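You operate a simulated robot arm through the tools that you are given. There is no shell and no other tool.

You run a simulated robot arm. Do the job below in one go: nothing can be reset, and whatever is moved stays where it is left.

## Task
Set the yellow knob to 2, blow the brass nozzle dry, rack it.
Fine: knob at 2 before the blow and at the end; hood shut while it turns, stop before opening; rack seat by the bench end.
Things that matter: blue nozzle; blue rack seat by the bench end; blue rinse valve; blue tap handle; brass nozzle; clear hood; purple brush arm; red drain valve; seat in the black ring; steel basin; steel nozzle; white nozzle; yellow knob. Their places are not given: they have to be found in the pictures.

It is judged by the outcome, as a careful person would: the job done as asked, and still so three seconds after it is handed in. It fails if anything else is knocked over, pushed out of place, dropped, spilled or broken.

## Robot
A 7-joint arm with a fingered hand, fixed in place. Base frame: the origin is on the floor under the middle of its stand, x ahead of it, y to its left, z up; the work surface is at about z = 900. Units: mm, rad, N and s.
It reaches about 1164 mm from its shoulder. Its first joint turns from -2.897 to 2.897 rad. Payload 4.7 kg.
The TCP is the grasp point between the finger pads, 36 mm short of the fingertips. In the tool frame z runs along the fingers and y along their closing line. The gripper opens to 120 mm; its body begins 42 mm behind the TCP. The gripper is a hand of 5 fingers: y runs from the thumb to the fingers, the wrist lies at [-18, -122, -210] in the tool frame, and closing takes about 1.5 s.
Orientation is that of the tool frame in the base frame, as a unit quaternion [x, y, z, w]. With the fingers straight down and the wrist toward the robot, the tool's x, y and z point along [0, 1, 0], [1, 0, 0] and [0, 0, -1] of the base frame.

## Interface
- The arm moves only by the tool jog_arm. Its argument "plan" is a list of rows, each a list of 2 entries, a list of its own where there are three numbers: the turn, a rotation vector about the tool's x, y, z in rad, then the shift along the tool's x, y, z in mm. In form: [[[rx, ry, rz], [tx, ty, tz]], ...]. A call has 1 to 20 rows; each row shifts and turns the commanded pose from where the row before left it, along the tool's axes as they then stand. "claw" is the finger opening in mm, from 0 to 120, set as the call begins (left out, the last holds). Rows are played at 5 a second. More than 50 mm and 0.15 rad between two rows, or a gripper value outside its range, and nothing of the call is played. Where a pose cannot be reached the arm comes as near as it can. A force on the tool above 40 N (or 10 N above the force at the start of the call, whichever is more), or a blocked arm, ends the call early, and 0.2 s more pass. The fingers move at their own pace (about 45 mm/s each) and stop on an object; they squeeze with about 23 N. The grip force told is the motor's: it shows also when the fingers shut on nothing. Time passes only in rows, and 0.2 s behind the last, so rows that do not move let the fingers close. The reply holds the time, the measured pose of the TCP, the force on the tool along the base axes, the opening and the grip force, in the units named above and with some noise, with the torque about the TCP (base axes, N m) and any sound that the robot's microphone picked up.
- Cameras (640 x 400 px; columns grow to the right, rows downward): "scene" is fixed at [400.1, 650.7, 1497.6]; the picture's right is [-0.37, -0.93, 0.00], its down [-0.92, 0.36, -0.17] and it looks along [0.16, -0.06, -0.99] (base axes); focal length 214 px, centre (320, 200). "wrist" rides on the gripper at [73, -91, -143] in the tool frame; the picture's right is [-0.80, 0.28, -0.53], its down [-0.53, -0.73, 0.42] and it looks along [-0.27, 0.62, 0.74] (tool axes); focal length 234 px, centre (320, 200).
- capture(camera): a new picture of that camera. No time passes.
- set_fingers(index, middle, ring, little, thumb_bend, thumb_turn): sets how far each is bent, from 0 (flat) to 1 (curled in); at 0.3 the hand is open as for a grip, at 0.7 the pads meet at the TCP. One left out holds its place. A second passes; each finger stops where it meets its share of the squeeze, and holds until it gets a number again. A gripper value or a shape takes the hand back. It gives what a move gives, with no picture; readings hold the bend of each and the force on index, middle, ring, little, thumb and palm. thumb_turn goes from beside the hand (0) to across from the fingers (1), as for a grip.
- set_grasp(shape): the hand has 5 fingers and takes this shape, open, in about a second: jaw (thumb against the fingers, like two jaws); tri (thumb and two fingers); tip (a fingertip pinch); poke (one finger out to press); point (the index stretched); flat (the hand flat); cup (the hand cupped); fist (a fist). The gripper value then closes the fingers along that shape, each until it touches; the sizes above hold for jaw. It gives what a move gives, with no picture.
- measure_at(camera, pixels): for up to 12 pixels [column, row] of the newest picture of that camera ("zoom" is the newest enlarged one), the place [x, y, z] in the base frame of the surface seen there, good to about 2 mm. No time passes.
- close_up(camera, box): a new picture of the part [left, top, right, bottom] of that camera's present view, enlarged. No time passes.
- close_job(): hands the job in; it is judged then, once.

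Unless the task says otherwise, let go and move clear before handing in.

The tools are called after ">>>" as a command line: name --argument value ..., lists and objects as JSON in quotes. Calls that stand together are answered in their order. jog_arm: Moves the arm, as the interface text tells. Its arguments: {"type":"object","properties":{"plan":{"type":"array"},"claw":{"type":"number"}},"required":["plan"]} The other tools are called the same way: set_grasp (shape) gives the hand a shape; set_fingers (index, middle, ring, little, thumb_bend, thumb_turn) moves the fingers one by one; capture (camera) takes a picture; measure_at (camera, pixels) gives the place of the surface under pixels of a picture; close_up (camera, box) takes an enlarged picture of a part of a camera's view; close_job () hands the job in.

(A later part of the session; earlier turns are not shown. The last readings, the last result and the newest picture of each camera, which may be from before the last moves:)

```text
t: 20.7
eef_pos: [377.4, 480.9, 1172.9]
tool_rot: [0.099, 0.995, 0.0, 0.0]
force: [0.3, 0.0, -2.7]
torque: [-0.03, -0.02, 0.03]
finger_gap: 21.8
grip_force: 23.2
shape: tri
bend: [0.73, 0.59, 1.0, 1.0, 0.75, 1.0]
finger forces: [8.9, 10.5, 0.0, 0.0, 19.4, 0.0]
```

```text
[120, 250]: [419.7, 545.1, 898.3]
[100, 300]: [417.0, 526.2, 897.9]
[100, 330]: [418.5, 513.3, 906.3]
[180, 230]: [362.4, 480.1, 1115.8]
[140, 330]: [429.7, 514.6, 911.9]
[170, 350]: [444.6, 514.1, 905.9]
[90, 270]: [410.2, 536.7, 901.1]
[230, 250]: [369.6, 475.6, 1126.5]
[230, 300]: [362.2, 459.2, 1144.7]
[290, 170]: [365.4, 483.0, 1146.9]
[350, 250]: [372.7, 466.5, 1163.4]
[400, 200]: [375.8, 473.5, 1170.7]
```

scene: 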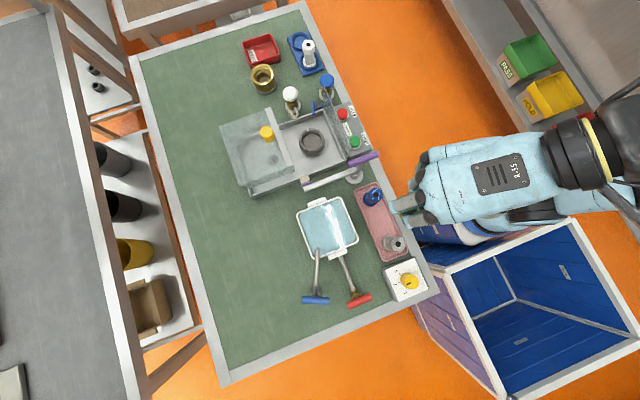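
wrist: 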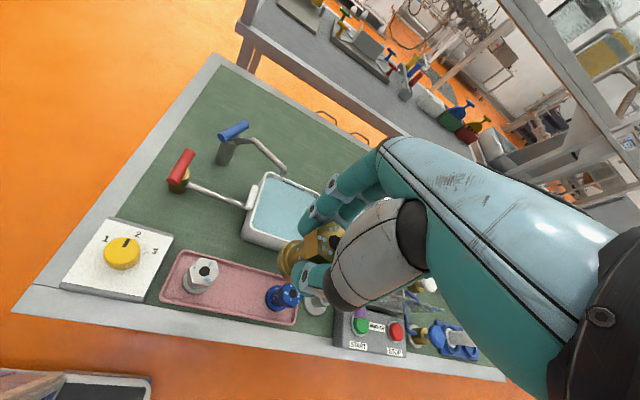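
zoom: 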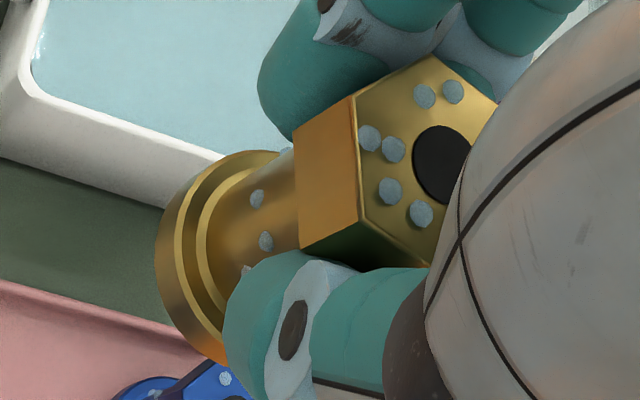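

I'll measure points around the hole on the hex top to fix the nozzle axis relative to the hand.

>>> measure_at --camera "zoom" --pixels '[[400, 165], [442, 115], [470, 110], [405, 140], [425, 210], [435, 70], [370, 110], [410, 235], [375, 200], [320, 150], [330, 215], [205, 200]]'

```text
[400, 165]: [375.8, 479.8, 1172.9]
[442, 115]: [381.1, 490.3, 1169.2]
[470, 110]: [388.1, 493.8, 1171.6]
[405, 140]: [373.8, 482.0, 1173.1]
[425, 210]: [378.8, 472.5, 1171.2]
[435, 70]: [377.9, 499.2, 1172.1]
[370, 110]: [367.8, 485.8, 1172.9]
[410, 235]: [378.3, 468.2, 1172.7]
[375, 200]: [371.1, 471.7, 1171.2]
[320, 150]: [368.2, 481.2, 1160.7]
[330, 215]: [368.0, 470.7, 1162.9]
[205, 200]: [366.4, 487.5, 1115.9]
```

The nozzle axis is about 4 mm off the TCP along −tool x. Now I'll pin down the ring seat's centre with an enlarged scene view.

>>> close_up --camera "scene" --box '[292, 122, 332, 162]'

>>> measure_at --camera "zoom" --pixels '[[320, 110], [240, 170], [400, 180], [310, 275], [320, 190], [280, 190], [360, 190], [320, 150], [320, 225], [225, 230], [430, 240], [315, 320]]'

>>> close_up --camera "scene" --box '[282, 20, 322, 50]'

>>> measure_at --camera "zoom" --pixels '[[200, 130], [250, 200], [300, 160], [250, 250], [330, 200], [170, 200], [140, 180], [180, 90], [300, 60], [400, 130], [350, 300], [280, 310]]'

```text
10.00 times, centred on (312, 142) of scene
```

zoom: 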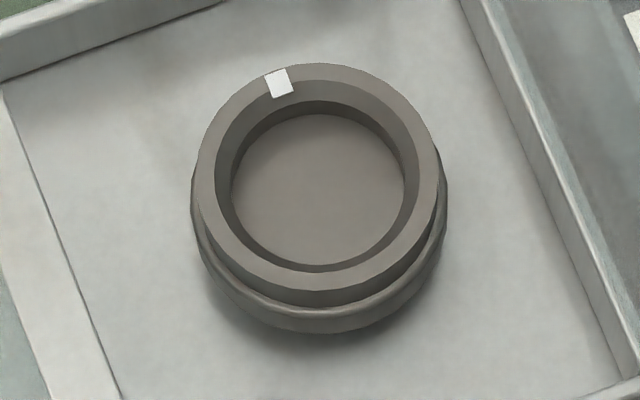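

```text
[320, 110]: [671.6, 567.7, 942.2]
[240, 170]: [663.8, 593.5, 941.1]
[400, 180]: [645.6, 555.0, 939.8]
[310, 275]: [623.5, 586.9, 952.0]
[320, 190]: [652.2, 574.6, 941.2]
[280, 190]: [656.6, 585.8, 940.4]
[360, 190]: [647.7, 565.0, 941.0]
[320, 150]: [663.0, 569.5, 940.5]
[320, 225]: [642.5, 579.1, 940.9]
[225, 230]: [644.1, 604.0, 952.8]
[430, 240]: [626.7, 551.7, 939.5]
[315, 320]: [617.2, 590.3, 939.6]
```

```text
13.33 times, centred on (302, 35) of scene
```

zoom: 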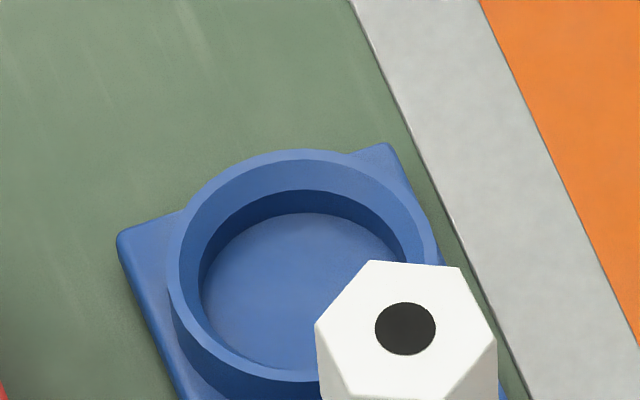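

```text
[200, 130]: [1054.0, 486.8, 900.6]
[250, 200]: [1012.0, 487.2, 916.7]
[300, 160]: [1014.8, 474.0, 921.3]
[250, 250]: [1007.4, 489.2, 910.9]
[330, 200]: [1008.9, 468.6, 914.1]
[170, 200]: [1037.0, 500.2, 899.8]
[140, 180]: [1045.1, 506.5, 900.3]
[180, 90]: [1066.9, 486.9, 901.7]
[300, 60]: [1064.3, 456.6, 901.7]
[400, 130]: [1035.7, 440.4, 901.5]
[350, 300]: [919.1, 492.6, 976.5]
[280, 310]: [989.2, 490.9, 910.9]
```

The ring seat centre is about (648,576), floor z 941, rim z 952; the empty rack seat centre is near (989,484). I'll rotate the hand to 30° yaw (so the fingers stay clear of the hood bar) and carry the nozzle above the ring.

>>> jog_arm --plan '[[[0, 0, 0.141], [0, 0, 0]], [[0, 0, 0.141], [0, 0, 0]], [[0, 0, 0.141], [0, 0, 0]], [[0, 0, 0.141], [0, 0, 0]], [[0, 0, 0.141], [0, 0, 0]], [[0, 0, 0.1415], [0, 0, 0]], [[0, 0, 0], [-7.1, 40, 0]], [[0, 0, 0], [-7.1, 40, 0]], [[0, 0, 0], [-7.1, 40, 0]], [[0, 0, 0], [-7.1, 40, 0]], [[0, 0, 0], [-7.2, 40, 0]], [[0, 0, 0], [-7.2, 40, 0]], [[0, 0, 0], [-7.2, 39.8, 0]], [[0, 0, 0], [0, 0, 0]], [[0, 0, 0], [0, 0, 0]]]'

>>> capture --camera "wrist"

>>> capture --camera "scene"

```text
t: 23.9
eef_pos: [645.4, 579.6, 1171.4]
tool_rot: [0.499, 0.867, 0.0, 0.0]
force: [0.4, -0.3, -2.3]
torque: [0.0, 0.0, 0.01]
finger_gap: 21.7
grip_force: 23.2
shape: tri
bend: [0.73, 0.59, 1.0, 1.0, 0.75, 1.0]
finger forces: [9.3, 10.9, 0.0, 0.0, 19.6, 0.0]
```

```text
taken
```

wrist: 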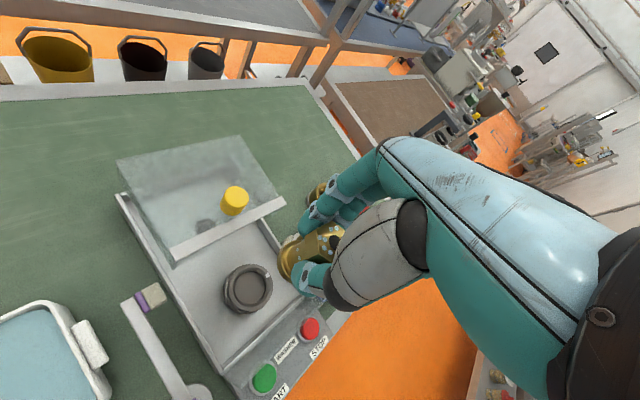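

```text
taken
```

scene: 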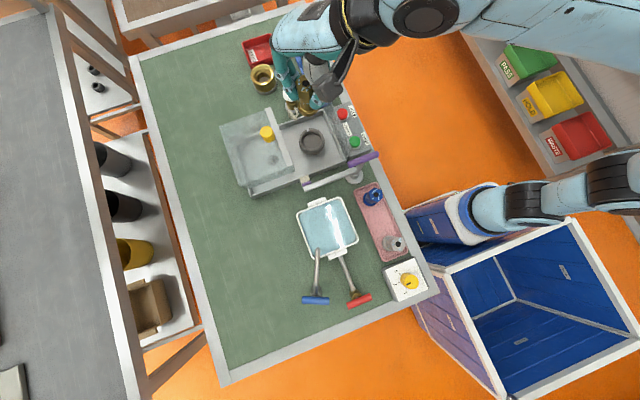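

The nozzle hovers above the ring, seen at (248,289) in the wrist view. I'll measure ring and nozzle from here to refine alignment.

>>> close_up --camera "wrist" --box '[210, 220, 350, 320]'

>>> measure_at --camera "zoom" --pixels '[[175, 230], [120, 240], [180, 280], [235, 280], [180, 330], [130, 340], [60, 280], [330, 170], [340, 210], [390, 150], [490, 110], [530, 110]]'

```text
4.00 times, centred on (280, 270) of wrist
```

zoom: 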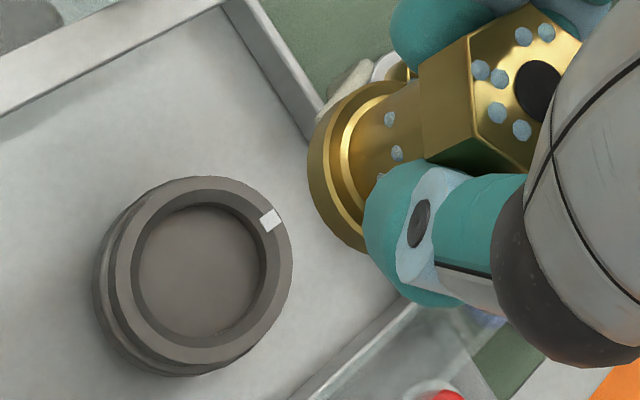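

```text
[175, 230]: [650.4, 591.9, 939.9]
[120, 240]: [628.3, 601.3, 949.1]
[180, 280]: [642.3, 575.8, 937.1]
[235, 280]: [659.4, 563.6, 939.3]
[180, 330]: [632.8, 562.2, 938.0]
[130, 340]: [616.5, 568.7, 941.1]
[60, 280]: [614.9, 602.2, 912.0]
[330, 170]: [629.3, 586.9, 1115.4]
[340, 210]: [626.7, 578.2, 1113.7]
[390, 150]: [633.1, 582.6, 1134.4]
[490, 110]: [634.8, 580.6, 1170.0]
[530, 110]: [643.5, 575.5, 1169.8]
```

Ring centre ≈ (648.5,575) and nozzle axis ≈ (648,577), so only a −1.5 mm y trim is needed. I'll check the heights of the blue tap handle and clear front panel before lowering.

>>> close_up --camera "wrist" --box '[200, 240, 360, 400]'

>>> close_up --camera "scene" --box '[270, 70, 370, 190]'

>>> measure_at --camera "zoom" --pixels '[[320, 100], [340, 90], [295, 85], [370, 100], [375, 130], [400, 200], [410, 240], [390, 190], [130, 70], [70, 180], [100, 260], [440, 230]]'

```text
2.50 times, centred on (280, 320) of wrist
```

zoom: 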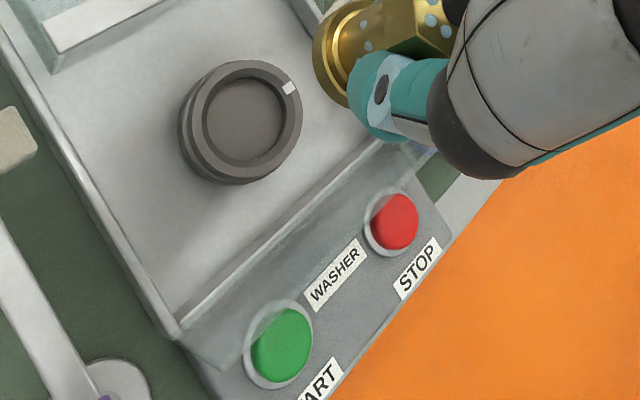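

```text
3.33 times, centred on (320, 130) of scene
```

zoom: 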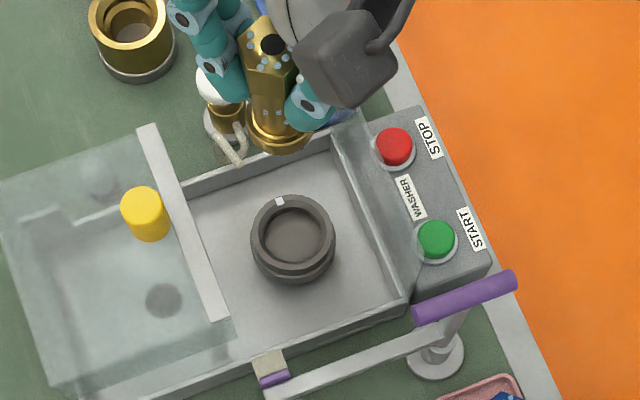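

```text
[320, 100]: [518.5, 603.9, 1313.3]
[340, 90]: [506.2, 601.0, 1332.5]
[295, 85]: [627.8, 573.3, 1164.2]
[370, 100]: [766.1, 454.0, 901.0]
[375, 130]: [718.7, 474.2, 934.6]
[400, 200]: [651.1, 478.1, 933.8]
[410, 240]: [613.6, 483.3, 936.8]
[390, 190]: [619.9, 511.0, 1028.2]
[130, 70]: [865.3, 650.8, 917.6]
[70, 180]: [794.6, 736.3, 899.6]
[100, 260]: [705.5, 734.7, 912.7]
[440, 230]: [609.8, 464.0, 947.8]
```

The front clear panel reaches z≈1028 at y≈511; at 30° yaw the fingers, thumb and curled fingers clear both it and the hood bar. I'll trim and lower most of the way.

>>> jog_arm --plan '[[[0, 0, 0], [-1.3, -0.7, 0]], [[0, 0, 0], [0, 0, 40]], [[0, 0, 0], [0, 0, 40]], [[0, 0, 0], [0, 0, 35]], [[0, 0, 0], [0, 0, 25]], [[0, 0, 0], [0, 0, 0]]]'

>>> capture --camera "wrist"

>>> close_up --camera "scene" --box '[260, 80, 360, 180]'

```text
t: 25.3
eef_pos: [642.2, 578.2, 1031.0]
tool_rot: [0.499, 0.867, 0.0, 0.0]
force: [0.6, -0.8, -2.4]
torque: [0.02, 0.01, 0.01]
finger_gap: 21.7
grip_force: 23.5
shape: tri
bend: [0.73, 0.59, 1.0, 1.0, 0.75, 1.0]
finger forces: [9.3, 11.0, 0.1, 0.1, 19.5, 0.0]
```

```text
taken
```

wrist: 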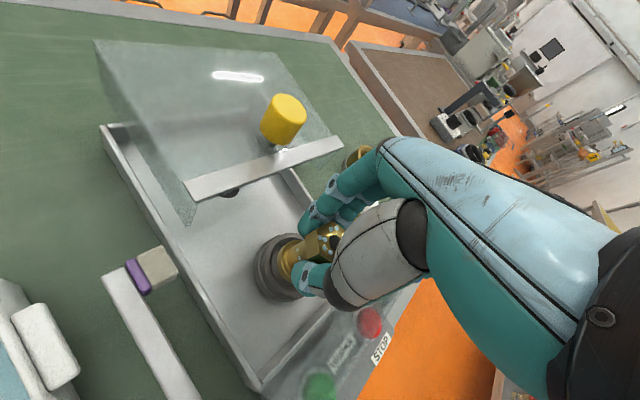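

```text
4.00 times, centred on (310, 130) of scene
```

zoom: 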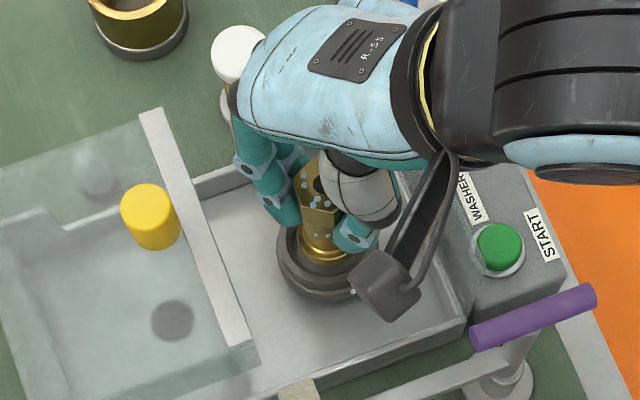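

The flange is now about 22 mm above the seat. I'll zoom both views to check alignment.

>>> close_up --camera "scene" --box '[320, 110, 360, 160]'

>>> close_up --camera "scene" --box '[310, 120, 360, 160]'

>>> close_up --camera "wrist" --box '[235, 210, 355, 310]'

>>> measure_at --camera "zoom" --pixels '[[240, 210], [260, 250], [220, 260], [200, 180], [160, 240], [180, 300], [230, 330], [130, 280], [270, 180], [150, 190], [300, 150], [210, 220]]'

```text
8.00 times, centred on (340, 135) of scene
```

zoom: 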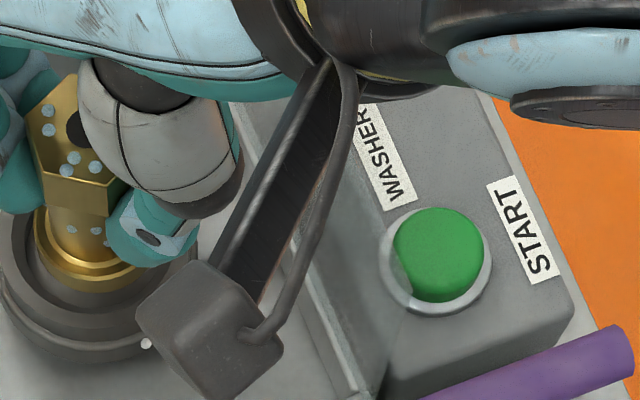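

```text
10.00 times, centred on (335, 140) of scene
```

zoom: 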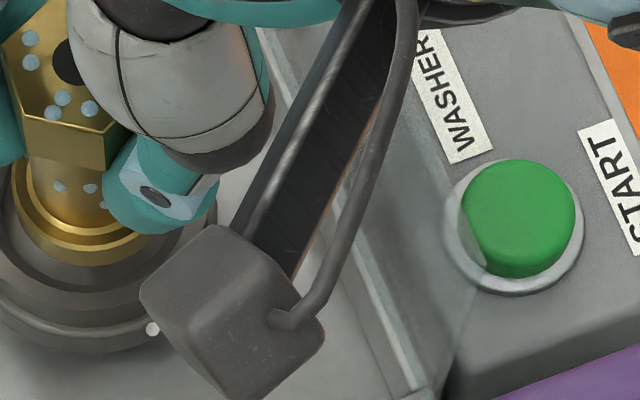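

```text
4.00 times, centred on (295, 260) of wrist
```

zoom: 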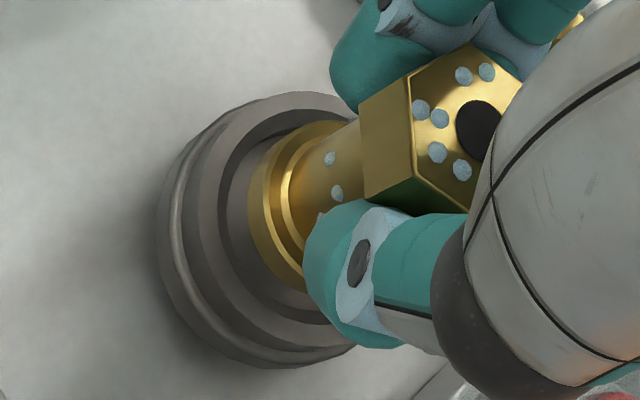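

```text
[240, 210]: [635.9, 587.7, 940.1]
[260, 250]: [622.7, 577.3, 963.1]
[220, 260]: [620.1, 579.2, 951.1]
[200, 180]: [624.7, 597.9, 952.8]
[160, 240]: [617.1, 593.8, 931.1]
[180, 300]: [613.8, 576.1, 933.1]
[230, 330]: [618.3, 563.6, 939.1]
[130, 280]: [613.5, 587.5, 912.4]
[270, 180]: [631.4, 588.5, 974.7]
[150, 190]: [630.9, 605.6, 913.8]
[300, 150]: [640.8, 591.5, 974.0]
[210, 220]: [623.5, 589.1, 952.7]
```

Alignment looks near-concentric. I'll lower a further ~10 mm to rim level and compare again.

>>> jog_arm --plan '[[[0, 0, 0], [0, 0, 5]], [[0, 0, 0], [0, 0, 5]], [[0, 0, 0], [0, 0, 0]]]'

>>> close_up --camera "scene" --box '[295, 115, 335, 165]'

>>> close_up --camera "wrist" --box '[235, 210, 355, 310]'

```text
t: 26.1
eef_pos: [642.8, 578.5, 1020.4]
tool_rot: [0.499, 0.866, 0.0, 0.0]
force: [0.6, -0.8, -2.1]
torque: [-0.03, 0.0, 0.01]
finger_gap: 21.7
grip_force: 23.0
shape: tri
bend: [0.73, 0.59, 1.0, 1.0, 0.75, 1.0]
finger forces: [9.3, 11.1, 0.1, 0.0, 19.5, 0.1]
```

```text
8.00 times, centred on (315, 140) of scene
```

zoom: 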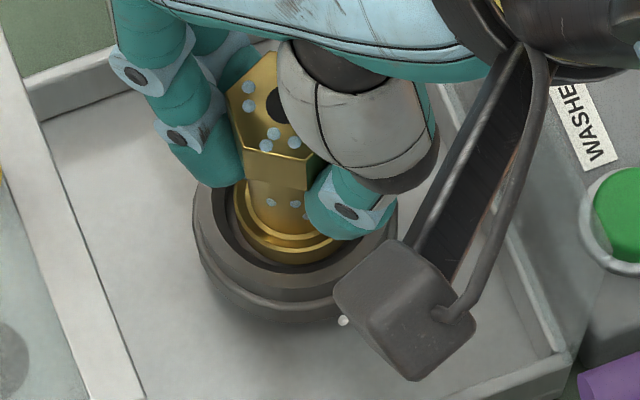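

```text
4.00 times, centred on (295, 260) of wrist
```

zoom: 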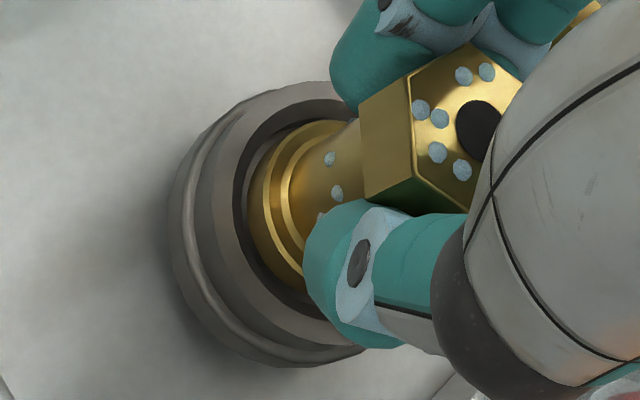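

The flange sits about 1.5–2 mm toward −y of the ring centre. I'll trim +1.5 mm in y and lower toward the floor of the seat.

>>> jog_arm --plan '[[[0, 0, 0], [1.3, 0.7, 0]], [[0, 0, 0], [0, 0, 4]], [[0, 0, 0], [0, 0, 4]], [[0, 0, 0], [0, 0, 0]]]'

>>> close_up --camera "wrist" --box '[235, 210, 355, 310]'

>>> close_up --camera "scene" --box '[295, 115, 335, 165]'

```text
t: 27.1
eef_pos: [643.5, 580.6, 1016.2]
tool_rot: [0.5, 0.866, 0.0, 0.001]
force: [1.7, -0.2, 0.9]
torque: [-0.02, 0.03, 0.02]
finger_gap: 22.0
grip_force: 23.2
shape: tri
bend: [0.73, 0.59, 1.0, 1.0, 0.75, 1.0]
finger forces: [9.0, 12.3, 0.0, 0.0, 19.4, 0.1]
```

```text
4.00 times, centred on (295, 260) of wrist
```

zoom: 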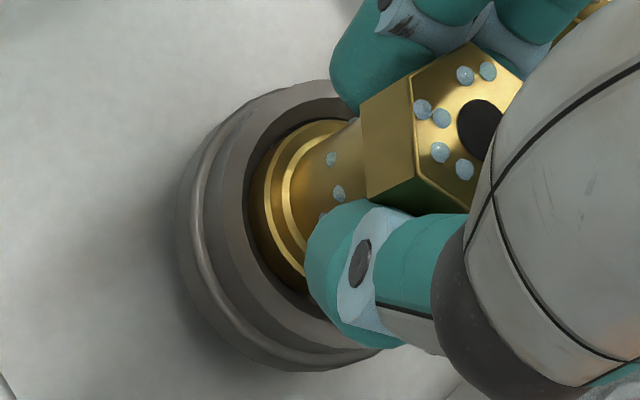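

```text
8.00 times, centred on (315, 140) of scene
```

zoom: 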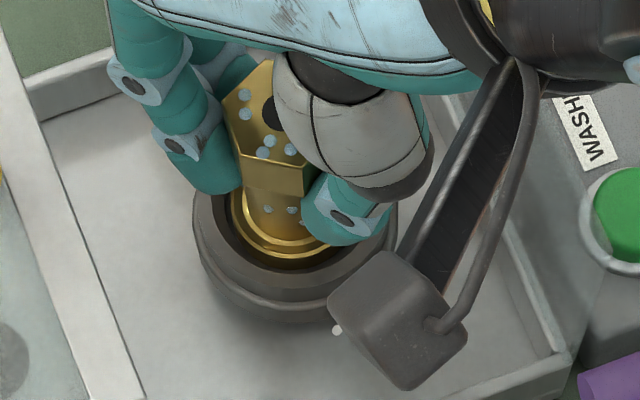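

There is slight contact (+3 N up, +1 N in x), meaning the flange touches the chamfer on the −x side. I'll raise 3 mm, shift +2 mm in x, and lower again.

>>> jog_arm --plan '[[[0, 0, 0], [0, 0, -3]], [[0, 0, 0], [-1.0, 1.73, 0]], [[0, 0, 0], [0, 0, 2]], [[0, 0, 0], [0, 0, 2]], [[0, 0, 0], [0, 0, 0]]]'

>>> close_up --camera "wrist" --box '[235, 210, 355, 310]'

>>> close_up --camera "scene" --box '[295, 115, 335, 165]'

```text
t: 28.3
eef_pos: [646.3, 580.4, 1012.4]
tool_rot: [0.499, 0.867, 0.0, 0.0]
force: [-0.8, 0.2, -2.2]
torque: [-0.03, 0.03, -0.02]
finger_gap: 21.8
grip_force: 23.1
shape: tri
bend: [0.73, 0.59, 1.0, 1.0, 0.75, 1.0]
finger forces: [9.4, 11.6, 0.1, 0.0, 20.1, 0.0]
```

```text
4.00 times, centred on (295, 260) of wrist
```

zoom: 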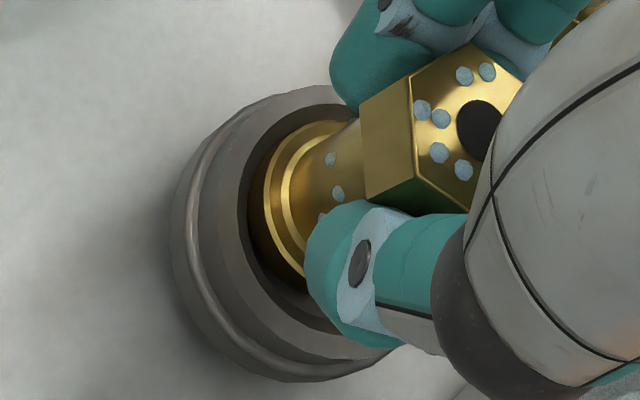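

```text
8.00 times, centred on (315, 140) of scene
```

zoom: 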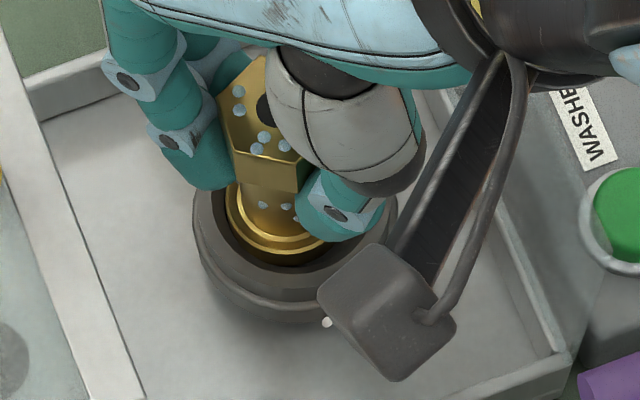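

Now it hangs free at 1012 with no contact. I'll lower in 1 mm steps until it rests on the floor of the seat.

>>> jog_arm --plan '[[[0, 0, 0], [0, 0, 1]], [[0, 0, 0], [0, 0, 1]], [[0, 0, 0], [0, 0, 0]]]'

```text
t: 29.1
eef_pos: [646.6, 579.6, 1010.9]
tool_rot: [0.499, 0.866, 0.0, 0.0]
force: [0.1, -0.4, -2.1]
torque: [0.0, 0.04, -0.02]
finger_gap: 21.7
grip_force: 23.2
shape: tri
bend: [0.73, 0.59, 1.0, 1.0, 0.75, 1.0]
finger forces: [9.3, 11.7, 0.0, 0.0, 20.1, 0.0]
```

Still hanging free (−2.1 N). Two more millimetres.

>>> jog_arm --plan '[[[0, 0, 0], [0, 0, 1]], [[0, 0, 0], [0, 0, 1]], [[0, 0, 0], [0, 0, 0]]]'

```text
t: 29.9
eef_pos: [647.5, 578.9, 1009.5]
tool_rot: [0.499, 0.866, 0.0, 0.001]
force: [0.1, 0.2, -1.7]
torque: [-0.01, 0.0, -0.01]
finger_gap: 21.6
grip_force: 22.8
shape: tri
bend: [0.73, 0.59, 1.0, 1.0, 0.75, 1.0]
finger forces: [9.3, 11.5, 0.1, 0.0, 20.2, 0.0]
```

>>> jog_arm --plan '[[[0, 0, 0], [0, 0, 1]], [[0, 0, 0], [0, 0, 1]], [[0, 0, 0], [0, 0, 0]]]'

>>> close_up --camera "wrist" --box '[235, 210, 355, 310]'

>>> close_up --camera "scene" --box '[295, 115, 335, 165]'

```text
t: 30.7
eef_pos: [645.9, 580.8, 1008.2]
tool_rot: [0.499, 0.866, 0.0, 0.0]
force: [1.5, 0.4, -1.5]
torque: [0.0, 0.01, -0.01]
finger_gap: 21.9
grip_force: 22.6
shape: tri
bend: [0.73, 0.59, 1.0, 1.0, 0.75, 1.0]
finger forces: [9.4, 11.6, 0.0, 0.1, 20.1, 0.0]
```

```text
4.00 times, centred on (295, 260) of wrist
```

zoom: 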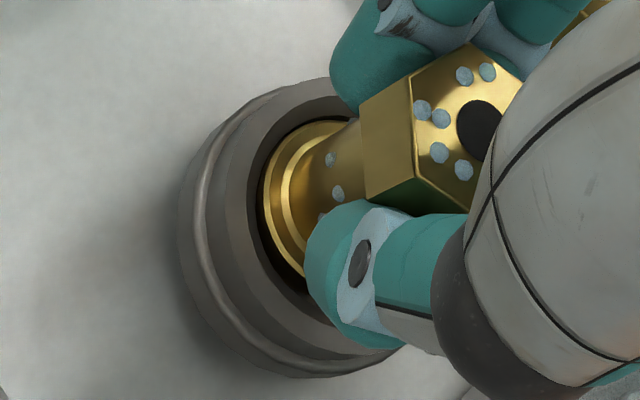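

```text
8.00 times, centred on (315, 140) of scene
```

zoom: 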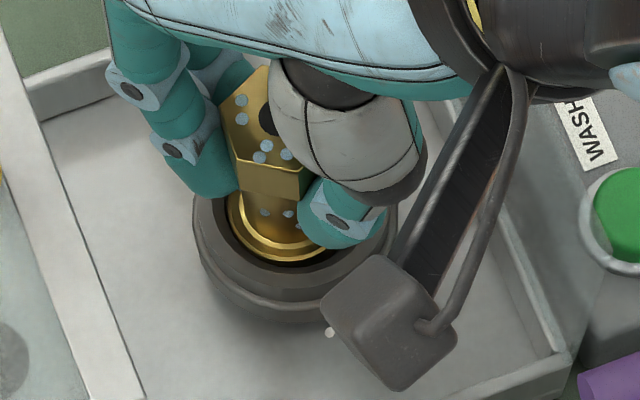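

It is nearly seated; load is beginning to shift. Continuing 1 mm at a time.

>>> jog_arm --plan '[[[0, 0, 0], [0, 0, 1]], [[0, 0, 0], [0, 0, 1]], [[0, 0, 0], [0, 0, 0]]]'

```text
t: 31.5
eef_pos: [646.1, 579.8, 1005.6]
tool_rot: [0.499, 0.866, 0.001, 0.002]
force: [-0.7, 0.7, 4.8]
torque: [0.05, -0.07, -0.01]
finger_gap: 21.7
grip_force: 23.3
shape: tri
bend: [0.73, 0.59, 1.0, 1.0, 0.75, 1.0]
finger forces: [9.7, 11.9, 0.1, 0.1, 21.5, 0.0]
```

Contact on the seat floor (+4.8 N). I'll relax half a millimetre and open the fingers modestly.

>>> jog_arm --plan '[[[0, 0, 0], [0, 0, -0.7]], [[0, 0, 0], [0, 0, 0]], [[0, 0, 0], [0, 0, 0]], [[0, 0, 0], [0, 0, 0]], [[0, 0, 0], [0, 0, 0]], [[0, 0, 0], [0, 0, 0]]]' --claw 50

>>> capture --camera "wrist"

>>> close_up --camera "scene" --box '[285, 105, 345, 165]'

```text
t: 32.9
eef_pos: [645.8, 581.0, 1005.8]
tool_rot: [0.5, 0.866, 0.0, 0.0]
force: [0.6, 0.5, -0.3]
torque: [0.02, -0.03, 0.02]
finger_gap: 50.0
grip_force: 0.0
shape: tri
bend: [0.74, 0.48, 0.99, 0.99, 0.72, 1.0]
finger forces: [0.1, 0.0, 0.0, 0.1, 0.0, 0.0]
```

```text
taken
```

wrist: 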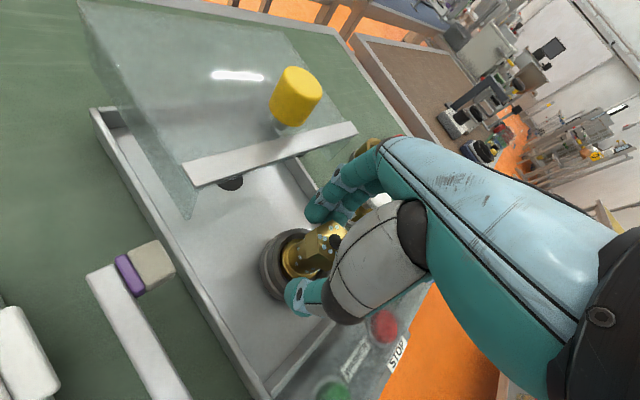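

```text
6.67 times, centred on (315, 135) of scene
```

zoom: 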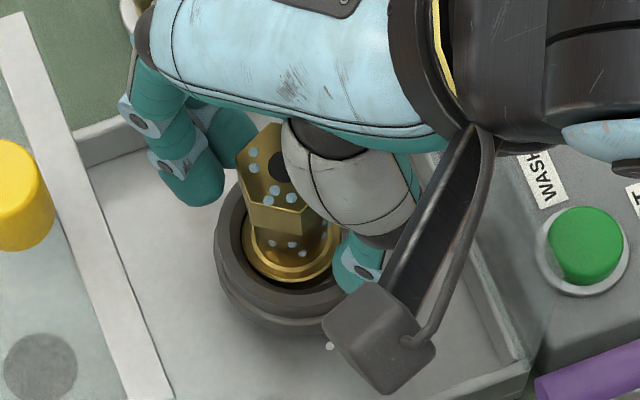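

The fingers are open and the nozzle stands in the ring. I'll lift straight up and check that it stayed seated.

>>> jog_arm --plan '[[[0, 0, 0], [0, 0, -8]], [[0, 0, 0], [0, 0, -15]], [[0, 0, 0], [0, 0, -30]], [[0, 0, 0], [0, 0, -40]], [[0, 0, 0], [0, 0, -40]], [[0, 0, 0], [0, 0, -30]], [[0, 0, 0], [0, 0, 0]]]'

>>> capture --camera "wrist"

>>> close_up --camera "scene" --box '[220, 90, 360, 200]'

```text
t: 34.5
eef_pos: [646.4, 579.1, 1168.5]
tool_rot: [0.499, 0.867, 0.0, 0.0]
force: [-0.4, 0.6, -0.4]
torque: [0.01, 0.04, 0.02]
finger_gap: 49.9
grip_force: 0.0
shape: tri
bend: [0.74, 0.48, 0.99, 0.99, 0.72, 1.0]
finger forces: [0.1, 0.0, 0.1, 0.1, 0.1, 0.1]
```

```text
taken
```

wrist: 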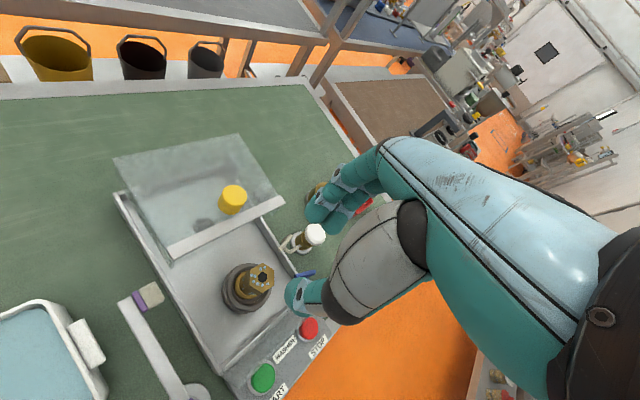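

```text
3.64 times, centred on (290, 145) of scene
```

zoom: 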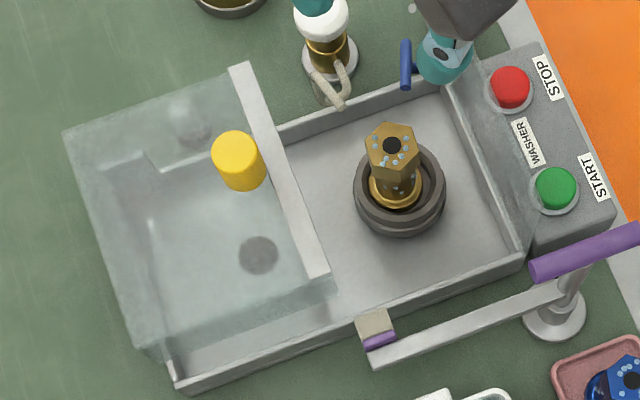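

The nozzle stands upright in the ring. Before sliding the hood I'll check the bar's height against the nozzle top and the hood knob's position.

>>> close_up --camera "wrist" --box '[100, 120, 300, 320]'

>>> measure_at --camera "zoom" --pixels '[[525, 310], [500, 310], [545, 315], [425, 250], [425, 225], [440, 270], [300, 335], [225, 405], [560, 170], [410, 300], [370, 320], [290, 130]]'

>>> measure_at --camera "scene" --pixels '[[267, 132], [265, 136], [270, 131], [275, 110], [288, 158], [298, 125], [310, 130]]'

```text
2.00 times, centred on (200, 220) of wrist
```

zoom: 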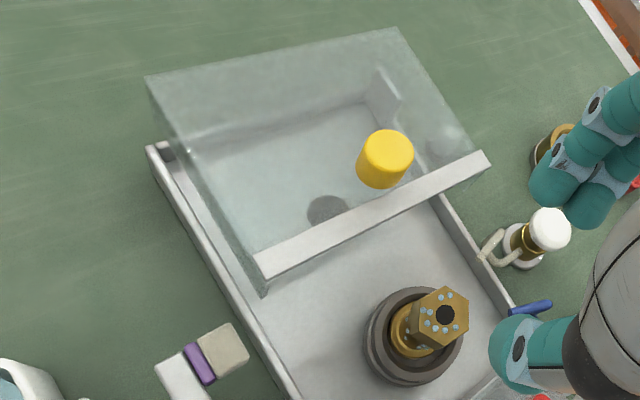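

```text
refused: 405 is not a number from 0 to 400
```

```text
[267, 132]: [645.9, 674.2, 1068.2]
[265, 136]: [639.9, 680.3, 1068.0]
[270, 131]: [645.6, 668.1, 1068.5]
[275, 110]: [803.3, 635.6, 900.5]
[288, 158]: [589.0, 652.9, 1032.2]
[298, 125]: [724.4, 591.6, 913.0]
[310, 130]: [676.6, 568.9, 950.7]
```

>>> measure_at --camera "zoom" --pixels '[[428, 310], [455, 300], [440, 335], [375, 218], [378, 228], [262, 262], [470, 165], [380, 150], [385, 180], [405, 175], [265, 290], [225, 345]]'

>>> close_up --camera "wrist" --box '[150, 170, 290, 310]'

```text
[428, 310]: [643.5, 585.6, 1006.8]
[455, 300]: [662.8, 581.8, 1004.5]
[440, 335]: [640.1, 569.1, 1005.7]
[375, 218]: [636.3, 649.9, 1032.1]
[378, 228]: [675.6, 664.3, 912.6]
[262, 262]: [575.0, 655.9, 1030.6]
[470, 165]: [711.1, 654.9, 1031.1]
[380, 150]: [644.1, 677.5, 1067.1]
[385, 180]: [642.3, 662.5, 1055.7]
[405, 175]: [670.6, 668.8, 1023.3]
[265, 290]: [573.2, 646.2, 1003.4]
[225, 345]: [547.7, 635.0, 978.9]
```

```text
2.86 times, centred on (220, 240) of wrist
```

zoom: 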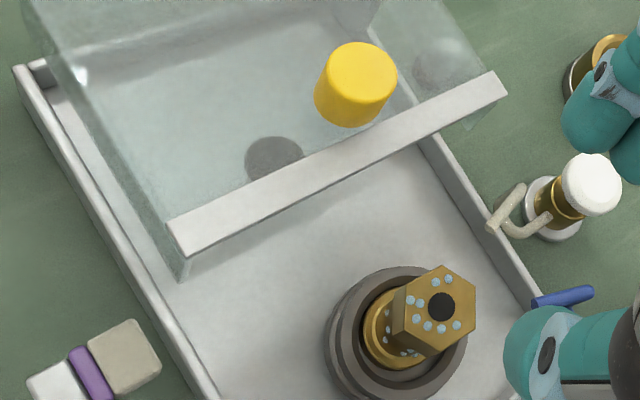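

The nozzle top is z≈1006, below the hood bar (1031). I'll check the blue tap handle near the hood's path.

>>> close_up --camera "scene" --box '[295, 70, 355, 130]'

>>> close_up --camera "wrist" --box '[270, 190, 350, 290]'

>>> measure_at --camera "zoom" --pixels '[[250, 340], [260, 330], [200, 345], [300, 320], [280, 330], [200, 180], [130, 220], [320, 325], [100, 300], [230, 335], [340, 300], [350, 180]]'

```text
6.67 times, centred on (325, 100) of scene
```

zoom: 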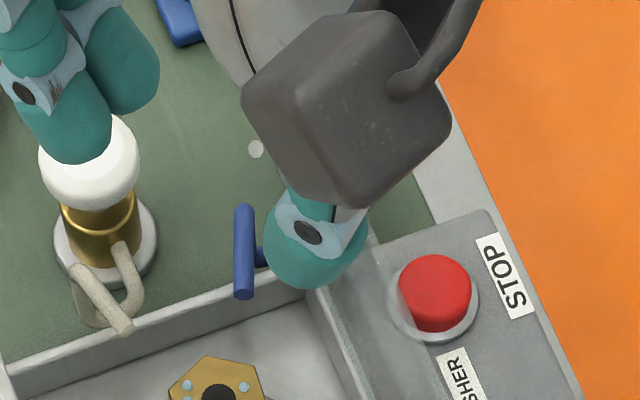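

```text
4.00 times, centred on (310, 240) of wrist
```

zoom: 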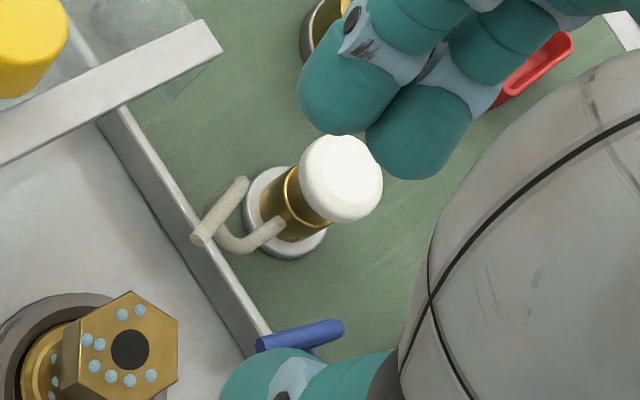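

```text
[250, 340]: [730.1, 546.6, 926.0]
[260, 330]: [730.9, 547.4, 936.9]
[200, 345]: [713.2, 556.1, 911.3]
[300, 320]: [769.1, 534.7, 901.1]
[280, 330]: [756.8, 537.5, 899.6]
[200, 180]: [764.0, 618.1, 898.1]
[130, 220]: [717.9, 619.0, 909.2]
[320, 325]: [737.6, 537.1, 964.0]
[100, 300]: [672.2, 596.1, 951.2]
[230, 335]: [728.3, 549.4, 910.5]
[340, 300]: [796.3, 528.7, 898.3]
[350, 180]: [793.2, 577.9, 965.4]
```

I'll measure along the blue handle and the hood's nearest edge more carefully, since the handle tip looks close to the hood's path.

>>> close_up --camera "scene" --box '[295, 70, 355, 130]'

>>> measure_at --camera "zoom" --pixels '[[244, 215], [244, 230], [244, 250], [244, 270], [244, 290], [252, 250], [238, 250], [262, 256], [90, 290], [115, 320], [130, 280], [240, 295]]'

>>> measure_at --camera "scene" --pixels '[[269, 108], [271, 109], [268, 107], [270, 112], [266, 110], [272, 113], [274, 120], [262, 109], [250, 112]]'

```text
6.67 times, centred on (325, 100) of scene
```

zoom: 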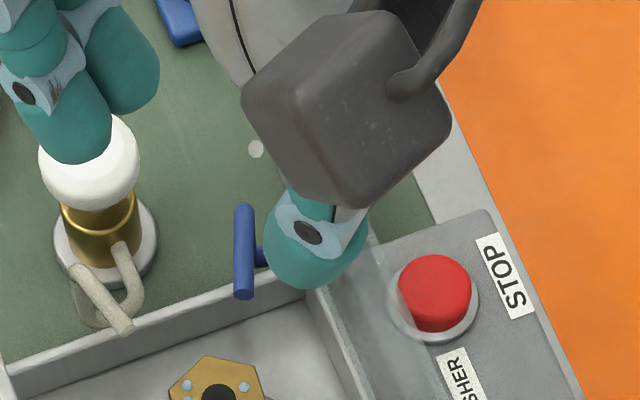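

```text
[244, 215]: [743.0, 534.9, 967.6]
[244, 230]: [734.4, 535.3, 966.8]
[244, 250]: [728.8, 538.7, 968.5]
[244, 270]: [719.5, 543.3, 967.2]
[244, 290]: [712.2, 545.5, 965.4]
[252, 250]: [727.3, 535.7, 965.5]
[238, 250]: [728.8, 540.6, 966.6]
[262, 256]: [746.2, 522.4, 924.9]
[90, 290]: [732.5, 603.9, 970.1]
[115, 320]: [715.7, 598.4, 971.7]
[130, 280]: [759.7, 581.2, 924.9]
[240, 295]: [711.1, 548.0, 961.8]
```

```text
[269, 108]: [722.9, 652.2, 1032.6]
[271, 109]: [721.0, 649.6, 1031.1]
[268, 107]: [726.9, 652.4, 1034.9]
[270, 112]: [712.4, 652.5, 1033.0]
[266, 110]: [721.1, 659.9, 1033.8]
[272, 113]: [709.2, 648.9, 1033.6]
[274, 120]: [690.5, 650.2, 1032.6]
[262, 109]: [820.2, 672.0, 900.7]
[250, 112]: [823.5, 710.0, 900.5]
```

The blue handle tip (711,547,z≈966) and the white tap's beige lever (712,598,z≈971) reach under the hood's side line (x≈722). I need to know how low the hood's side walls hang.

>>> close_up --camera "wrist" --box '[110, 190, 210, 270]'

>>> measure_at --camera "zoom" --pixels '[[365, 330], [370, 350], [375, 370], [360, 345], [350, 330], [340, 310], [330, 310], [320, 290], [300, 250], [280, 240], [250, 200], [385, 350]]'

>>> close_up --camera "wrist" --box '[200, 120, 300, 220]'

>>> measure_at --camera "zoom" --pixels '[[500, 280], [510, 310], [490, 300], [480, 290], [470, 280], [500, 320], [450, 250], [400, 200], [430, 220], [520, 300], [350, 130], [360, 150]]'

```text
5.00 times, centred on (160, 230) of wrist
```

zoom: 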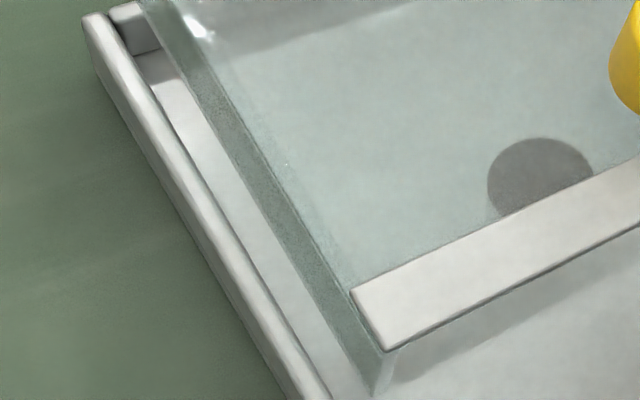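

```text
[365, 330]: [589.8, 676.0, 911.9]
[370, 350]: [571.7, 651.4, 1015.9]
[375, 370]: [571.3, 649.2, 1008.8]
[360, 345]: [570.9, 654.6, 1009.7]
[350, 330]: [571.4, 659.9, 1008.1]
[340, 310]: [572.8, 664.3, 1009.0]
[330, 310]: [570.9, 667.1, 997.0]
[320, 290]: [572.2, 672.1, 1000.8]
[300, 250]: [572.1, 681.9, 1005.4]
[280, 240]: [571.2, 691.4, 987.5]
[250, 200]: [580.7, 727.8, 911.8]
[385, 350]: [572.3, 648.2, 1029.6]
```

```text
4.00 times, centred on (250, 170) of wrist
```

zoom: 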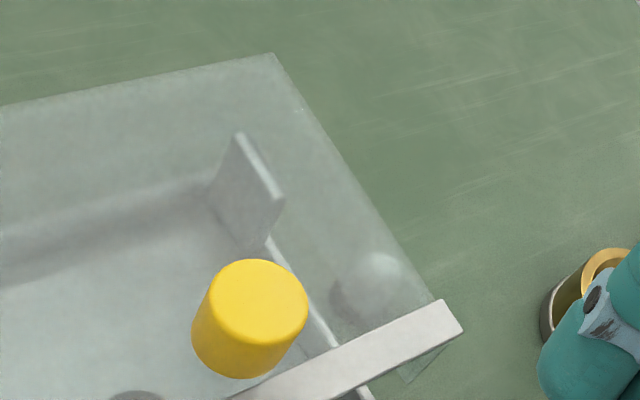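

```text
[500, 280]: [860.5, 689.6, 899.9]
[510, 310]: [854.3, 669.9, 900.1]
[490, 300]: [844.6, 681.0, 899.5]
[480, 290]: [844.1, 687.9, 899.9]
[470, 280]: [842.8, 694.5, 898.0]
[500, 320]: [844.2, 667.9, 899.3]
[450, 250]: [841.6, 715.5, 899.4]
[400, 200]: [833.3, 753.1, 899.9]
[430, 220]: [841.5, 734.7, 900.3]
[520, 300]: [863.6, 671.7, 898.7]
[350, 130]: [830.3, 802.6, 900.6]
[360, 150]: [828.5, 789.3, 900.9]
```

The hood's lower edge is at z≈987, clear of both tap levers (≤972) and the nozzle top (1006). I'll rotate the hand to 90° yaw and position it above the hood's yellow knob (645,674,1068).

>>> jog_arm --plan '[[[0, 0, -0.1496], [0, 0, 0]], [[0, 0, -0.1496], [0, 0, 0]], [[0, 0, -0.1496], [0, 0, 0]], [[0, 0, -0.1496], [0, 0, 0]], [[0, 0, -0.1496], [0, 0, 0]], [[0, 0, -0.1496], [0, 0, 0]], [[0, 0, -0.1496], [0, 0, 0]], [[0, 0, 0], [0, 32, 0]], [[0, 0, 0], [0, 32, 0]], [[0, 0, 0], [0, 31, 0]], [[0, 0, 0], [0, 0, 0]]]' --claw 70

>>> capture --camera "wrist"

>>> capture --camera "scene"

```text
t: 36.9
eef_pos: [644.7, 677.6, 1167.5]
tool_rot: [0.0, 1.0, 0.0, 0.0]
force: [0.1, -0.1, -0.2]
torque: [0.02, 0.01, -0.02]
finger_gap: 69.6
grip_force: 0.1
shape: tri
bend: [0.74, 0.42, 0.99, 0.99, 0.67, 1.0]
finger forces: [0.0, 0.0, 0.1, 0.0, 0.0, 0.0]
```

```text
taken
```

wrist: 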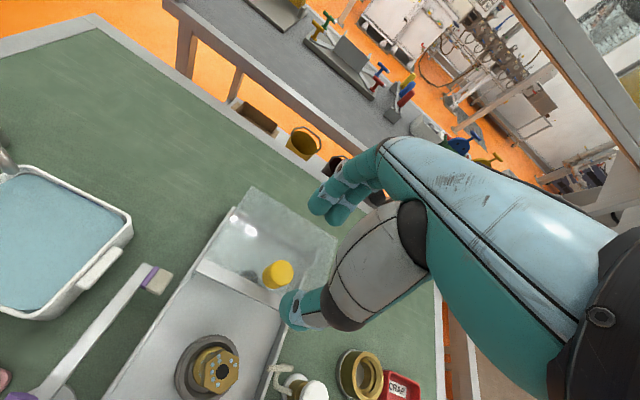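

```text
taken
```

scene: 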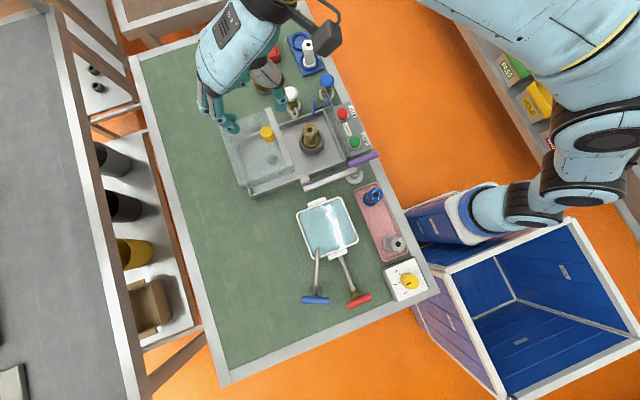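

The hood knob is at (277,275) in the wrist view, right below the TCP. Descending around it.

>>> jog_arm --plan '[[[0, 0, 0], [0, -2, 0]], [[0, 0, 0], [0, 0, 35]], [[0, 0, 0], [0, 0, 30]], [[0, 0, 0], [0, 0, 15]], [[0, 0, 0], [0, 0, 9]], [[0, 0, 0], [0, 0, 0]]]'

>>> capture --camera "wrist"

>>> close_up --camera "scene" --box '[190, 70, 330, 190]'

```text
t: 38.3
eef_pos: [642.5, 674.6, 1080.1]
tool_rot: [-0.001, 1.0, 0.0, 0.001]
force: [-1.2, -0.3, 0.8]
torque: [0.03, 0.01, 0.01]
finger_gap: 69.7
grip_force: 0.1
shape: tri
bend: [0.74, 0.42, 0.99, 0.99, 0.67, 1.0]
finger forces: [0.0, 0.0, 0.0, 0.0, 0.0, 0.0]
```

```text
taken
```

wrist: 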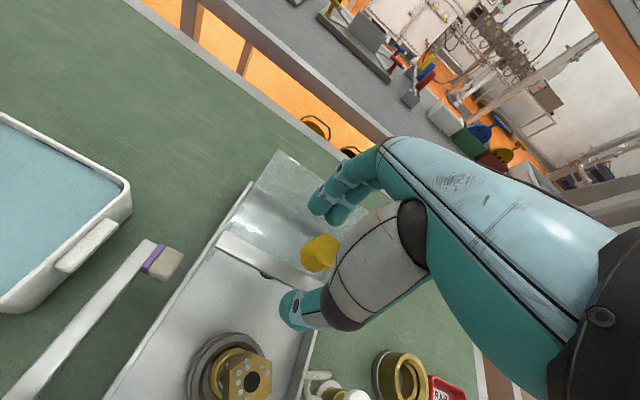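

```text
3.33 times, centred on (260, 130) of scene
```

zoom: 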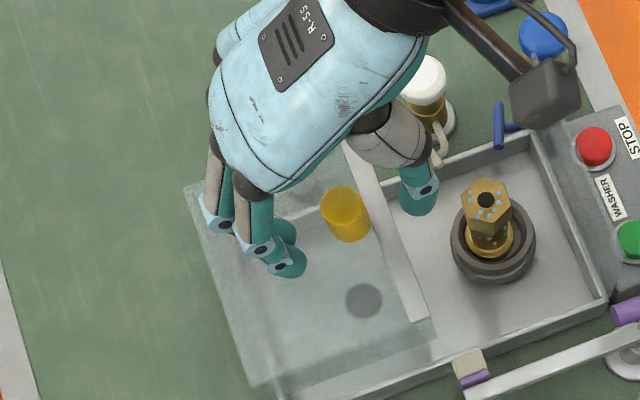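

The knob is framed between thumb and fingers. Closing on it.

>>> jog_arm --plan '[[[0, 0, 0], [0, 0, 2]], [[0, 0, 0], [0, 0, 0]], [[0, 0, 0], [0, 0, 0]], [[0, 0, 0], [0, 0, 0]], [[0, 0, 0], [0, 0, 0]], [[0, 0, 0], [0, 0, 0]], [[0, 0, 0], [0, 0, 0]], [[0, 0, 0], [0, 0, 0]]]' --claw 12

>>> capture --camera "wrist"

>>> close_up --camera "scene" --box '[190, 70, 330, 190]'

```text
t: 40.1
eef_pos: [643.9, 673.2, 1078.8]
tool_rot: [-0.001, 1.0, 0.0, 0.0]
force: [-5.6, -1.4, -1.7]
torque: [0.0, 0.12, 0.06]
finger_gap: 17.9
grip_force: 22.9
shape: tri
bend: [0.72, 0.59, 1.0, 1.0, 0.74, 1.0]
finger forces: [8.8, 11.1, 0.0, 0.1, 18.9, 0.0]
```

```text
taken
```

wrist: 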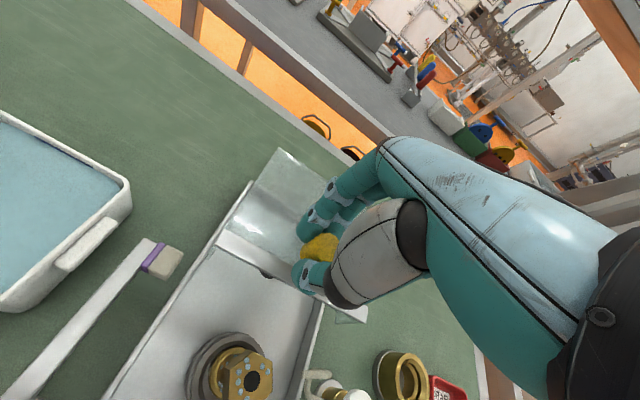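

```text
3.33 times, centred on (260, 130) of scene
```

zoom: 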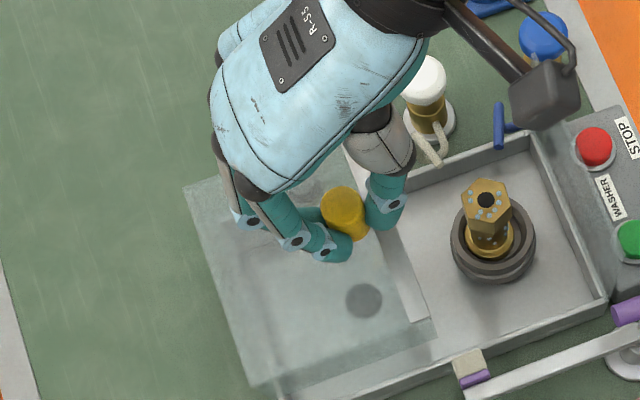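

Firm grip on the hood knob. I'll slide 20 mm toward −y as a test and watch the force and the hood's motion.

>>> jog_arm --plan '[[[0, 0, 0], [0, -5, 0]], [[0, 0, 0], [0, -5, 0]], [[0, 0, 0], [0, -5, 0]], [[0, 0, 0], [0, -5, 0]], [[0, 0, 0], [0, 0, 0]]]'

>>> close_up --camera "scene" --box '[190, 70, 330, 190]'

```text
t: 41.3
eef_pos: [645.0, 653.5, 1078.3]
tool_rot: [-0.002, 1.0, 0.0, 0.0]
force: [-14.0, -0.3, -0.6]
torque: [0.02, 0.36, 0.13]
finger_gap: 17.6
grip_force: 23.2
shape: tri
bend: [0.72, 0.59, 1.0, 1.0, 0.74, 1.0]
finger forces: [14.1, 11.4, 0.1, 0.1, 20.4, 0.1]
```

```text
3.33 times, centred on (260, 130) of scene
```

zoom: 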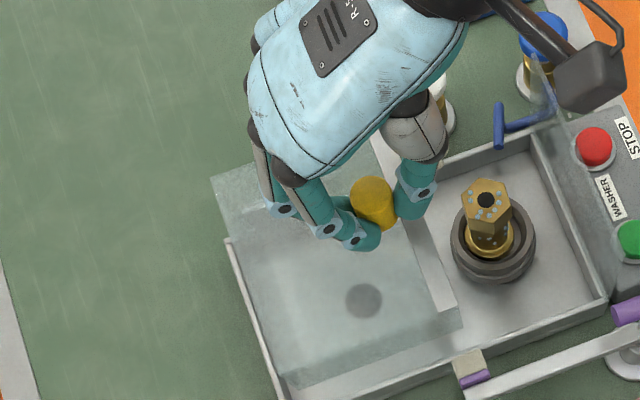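

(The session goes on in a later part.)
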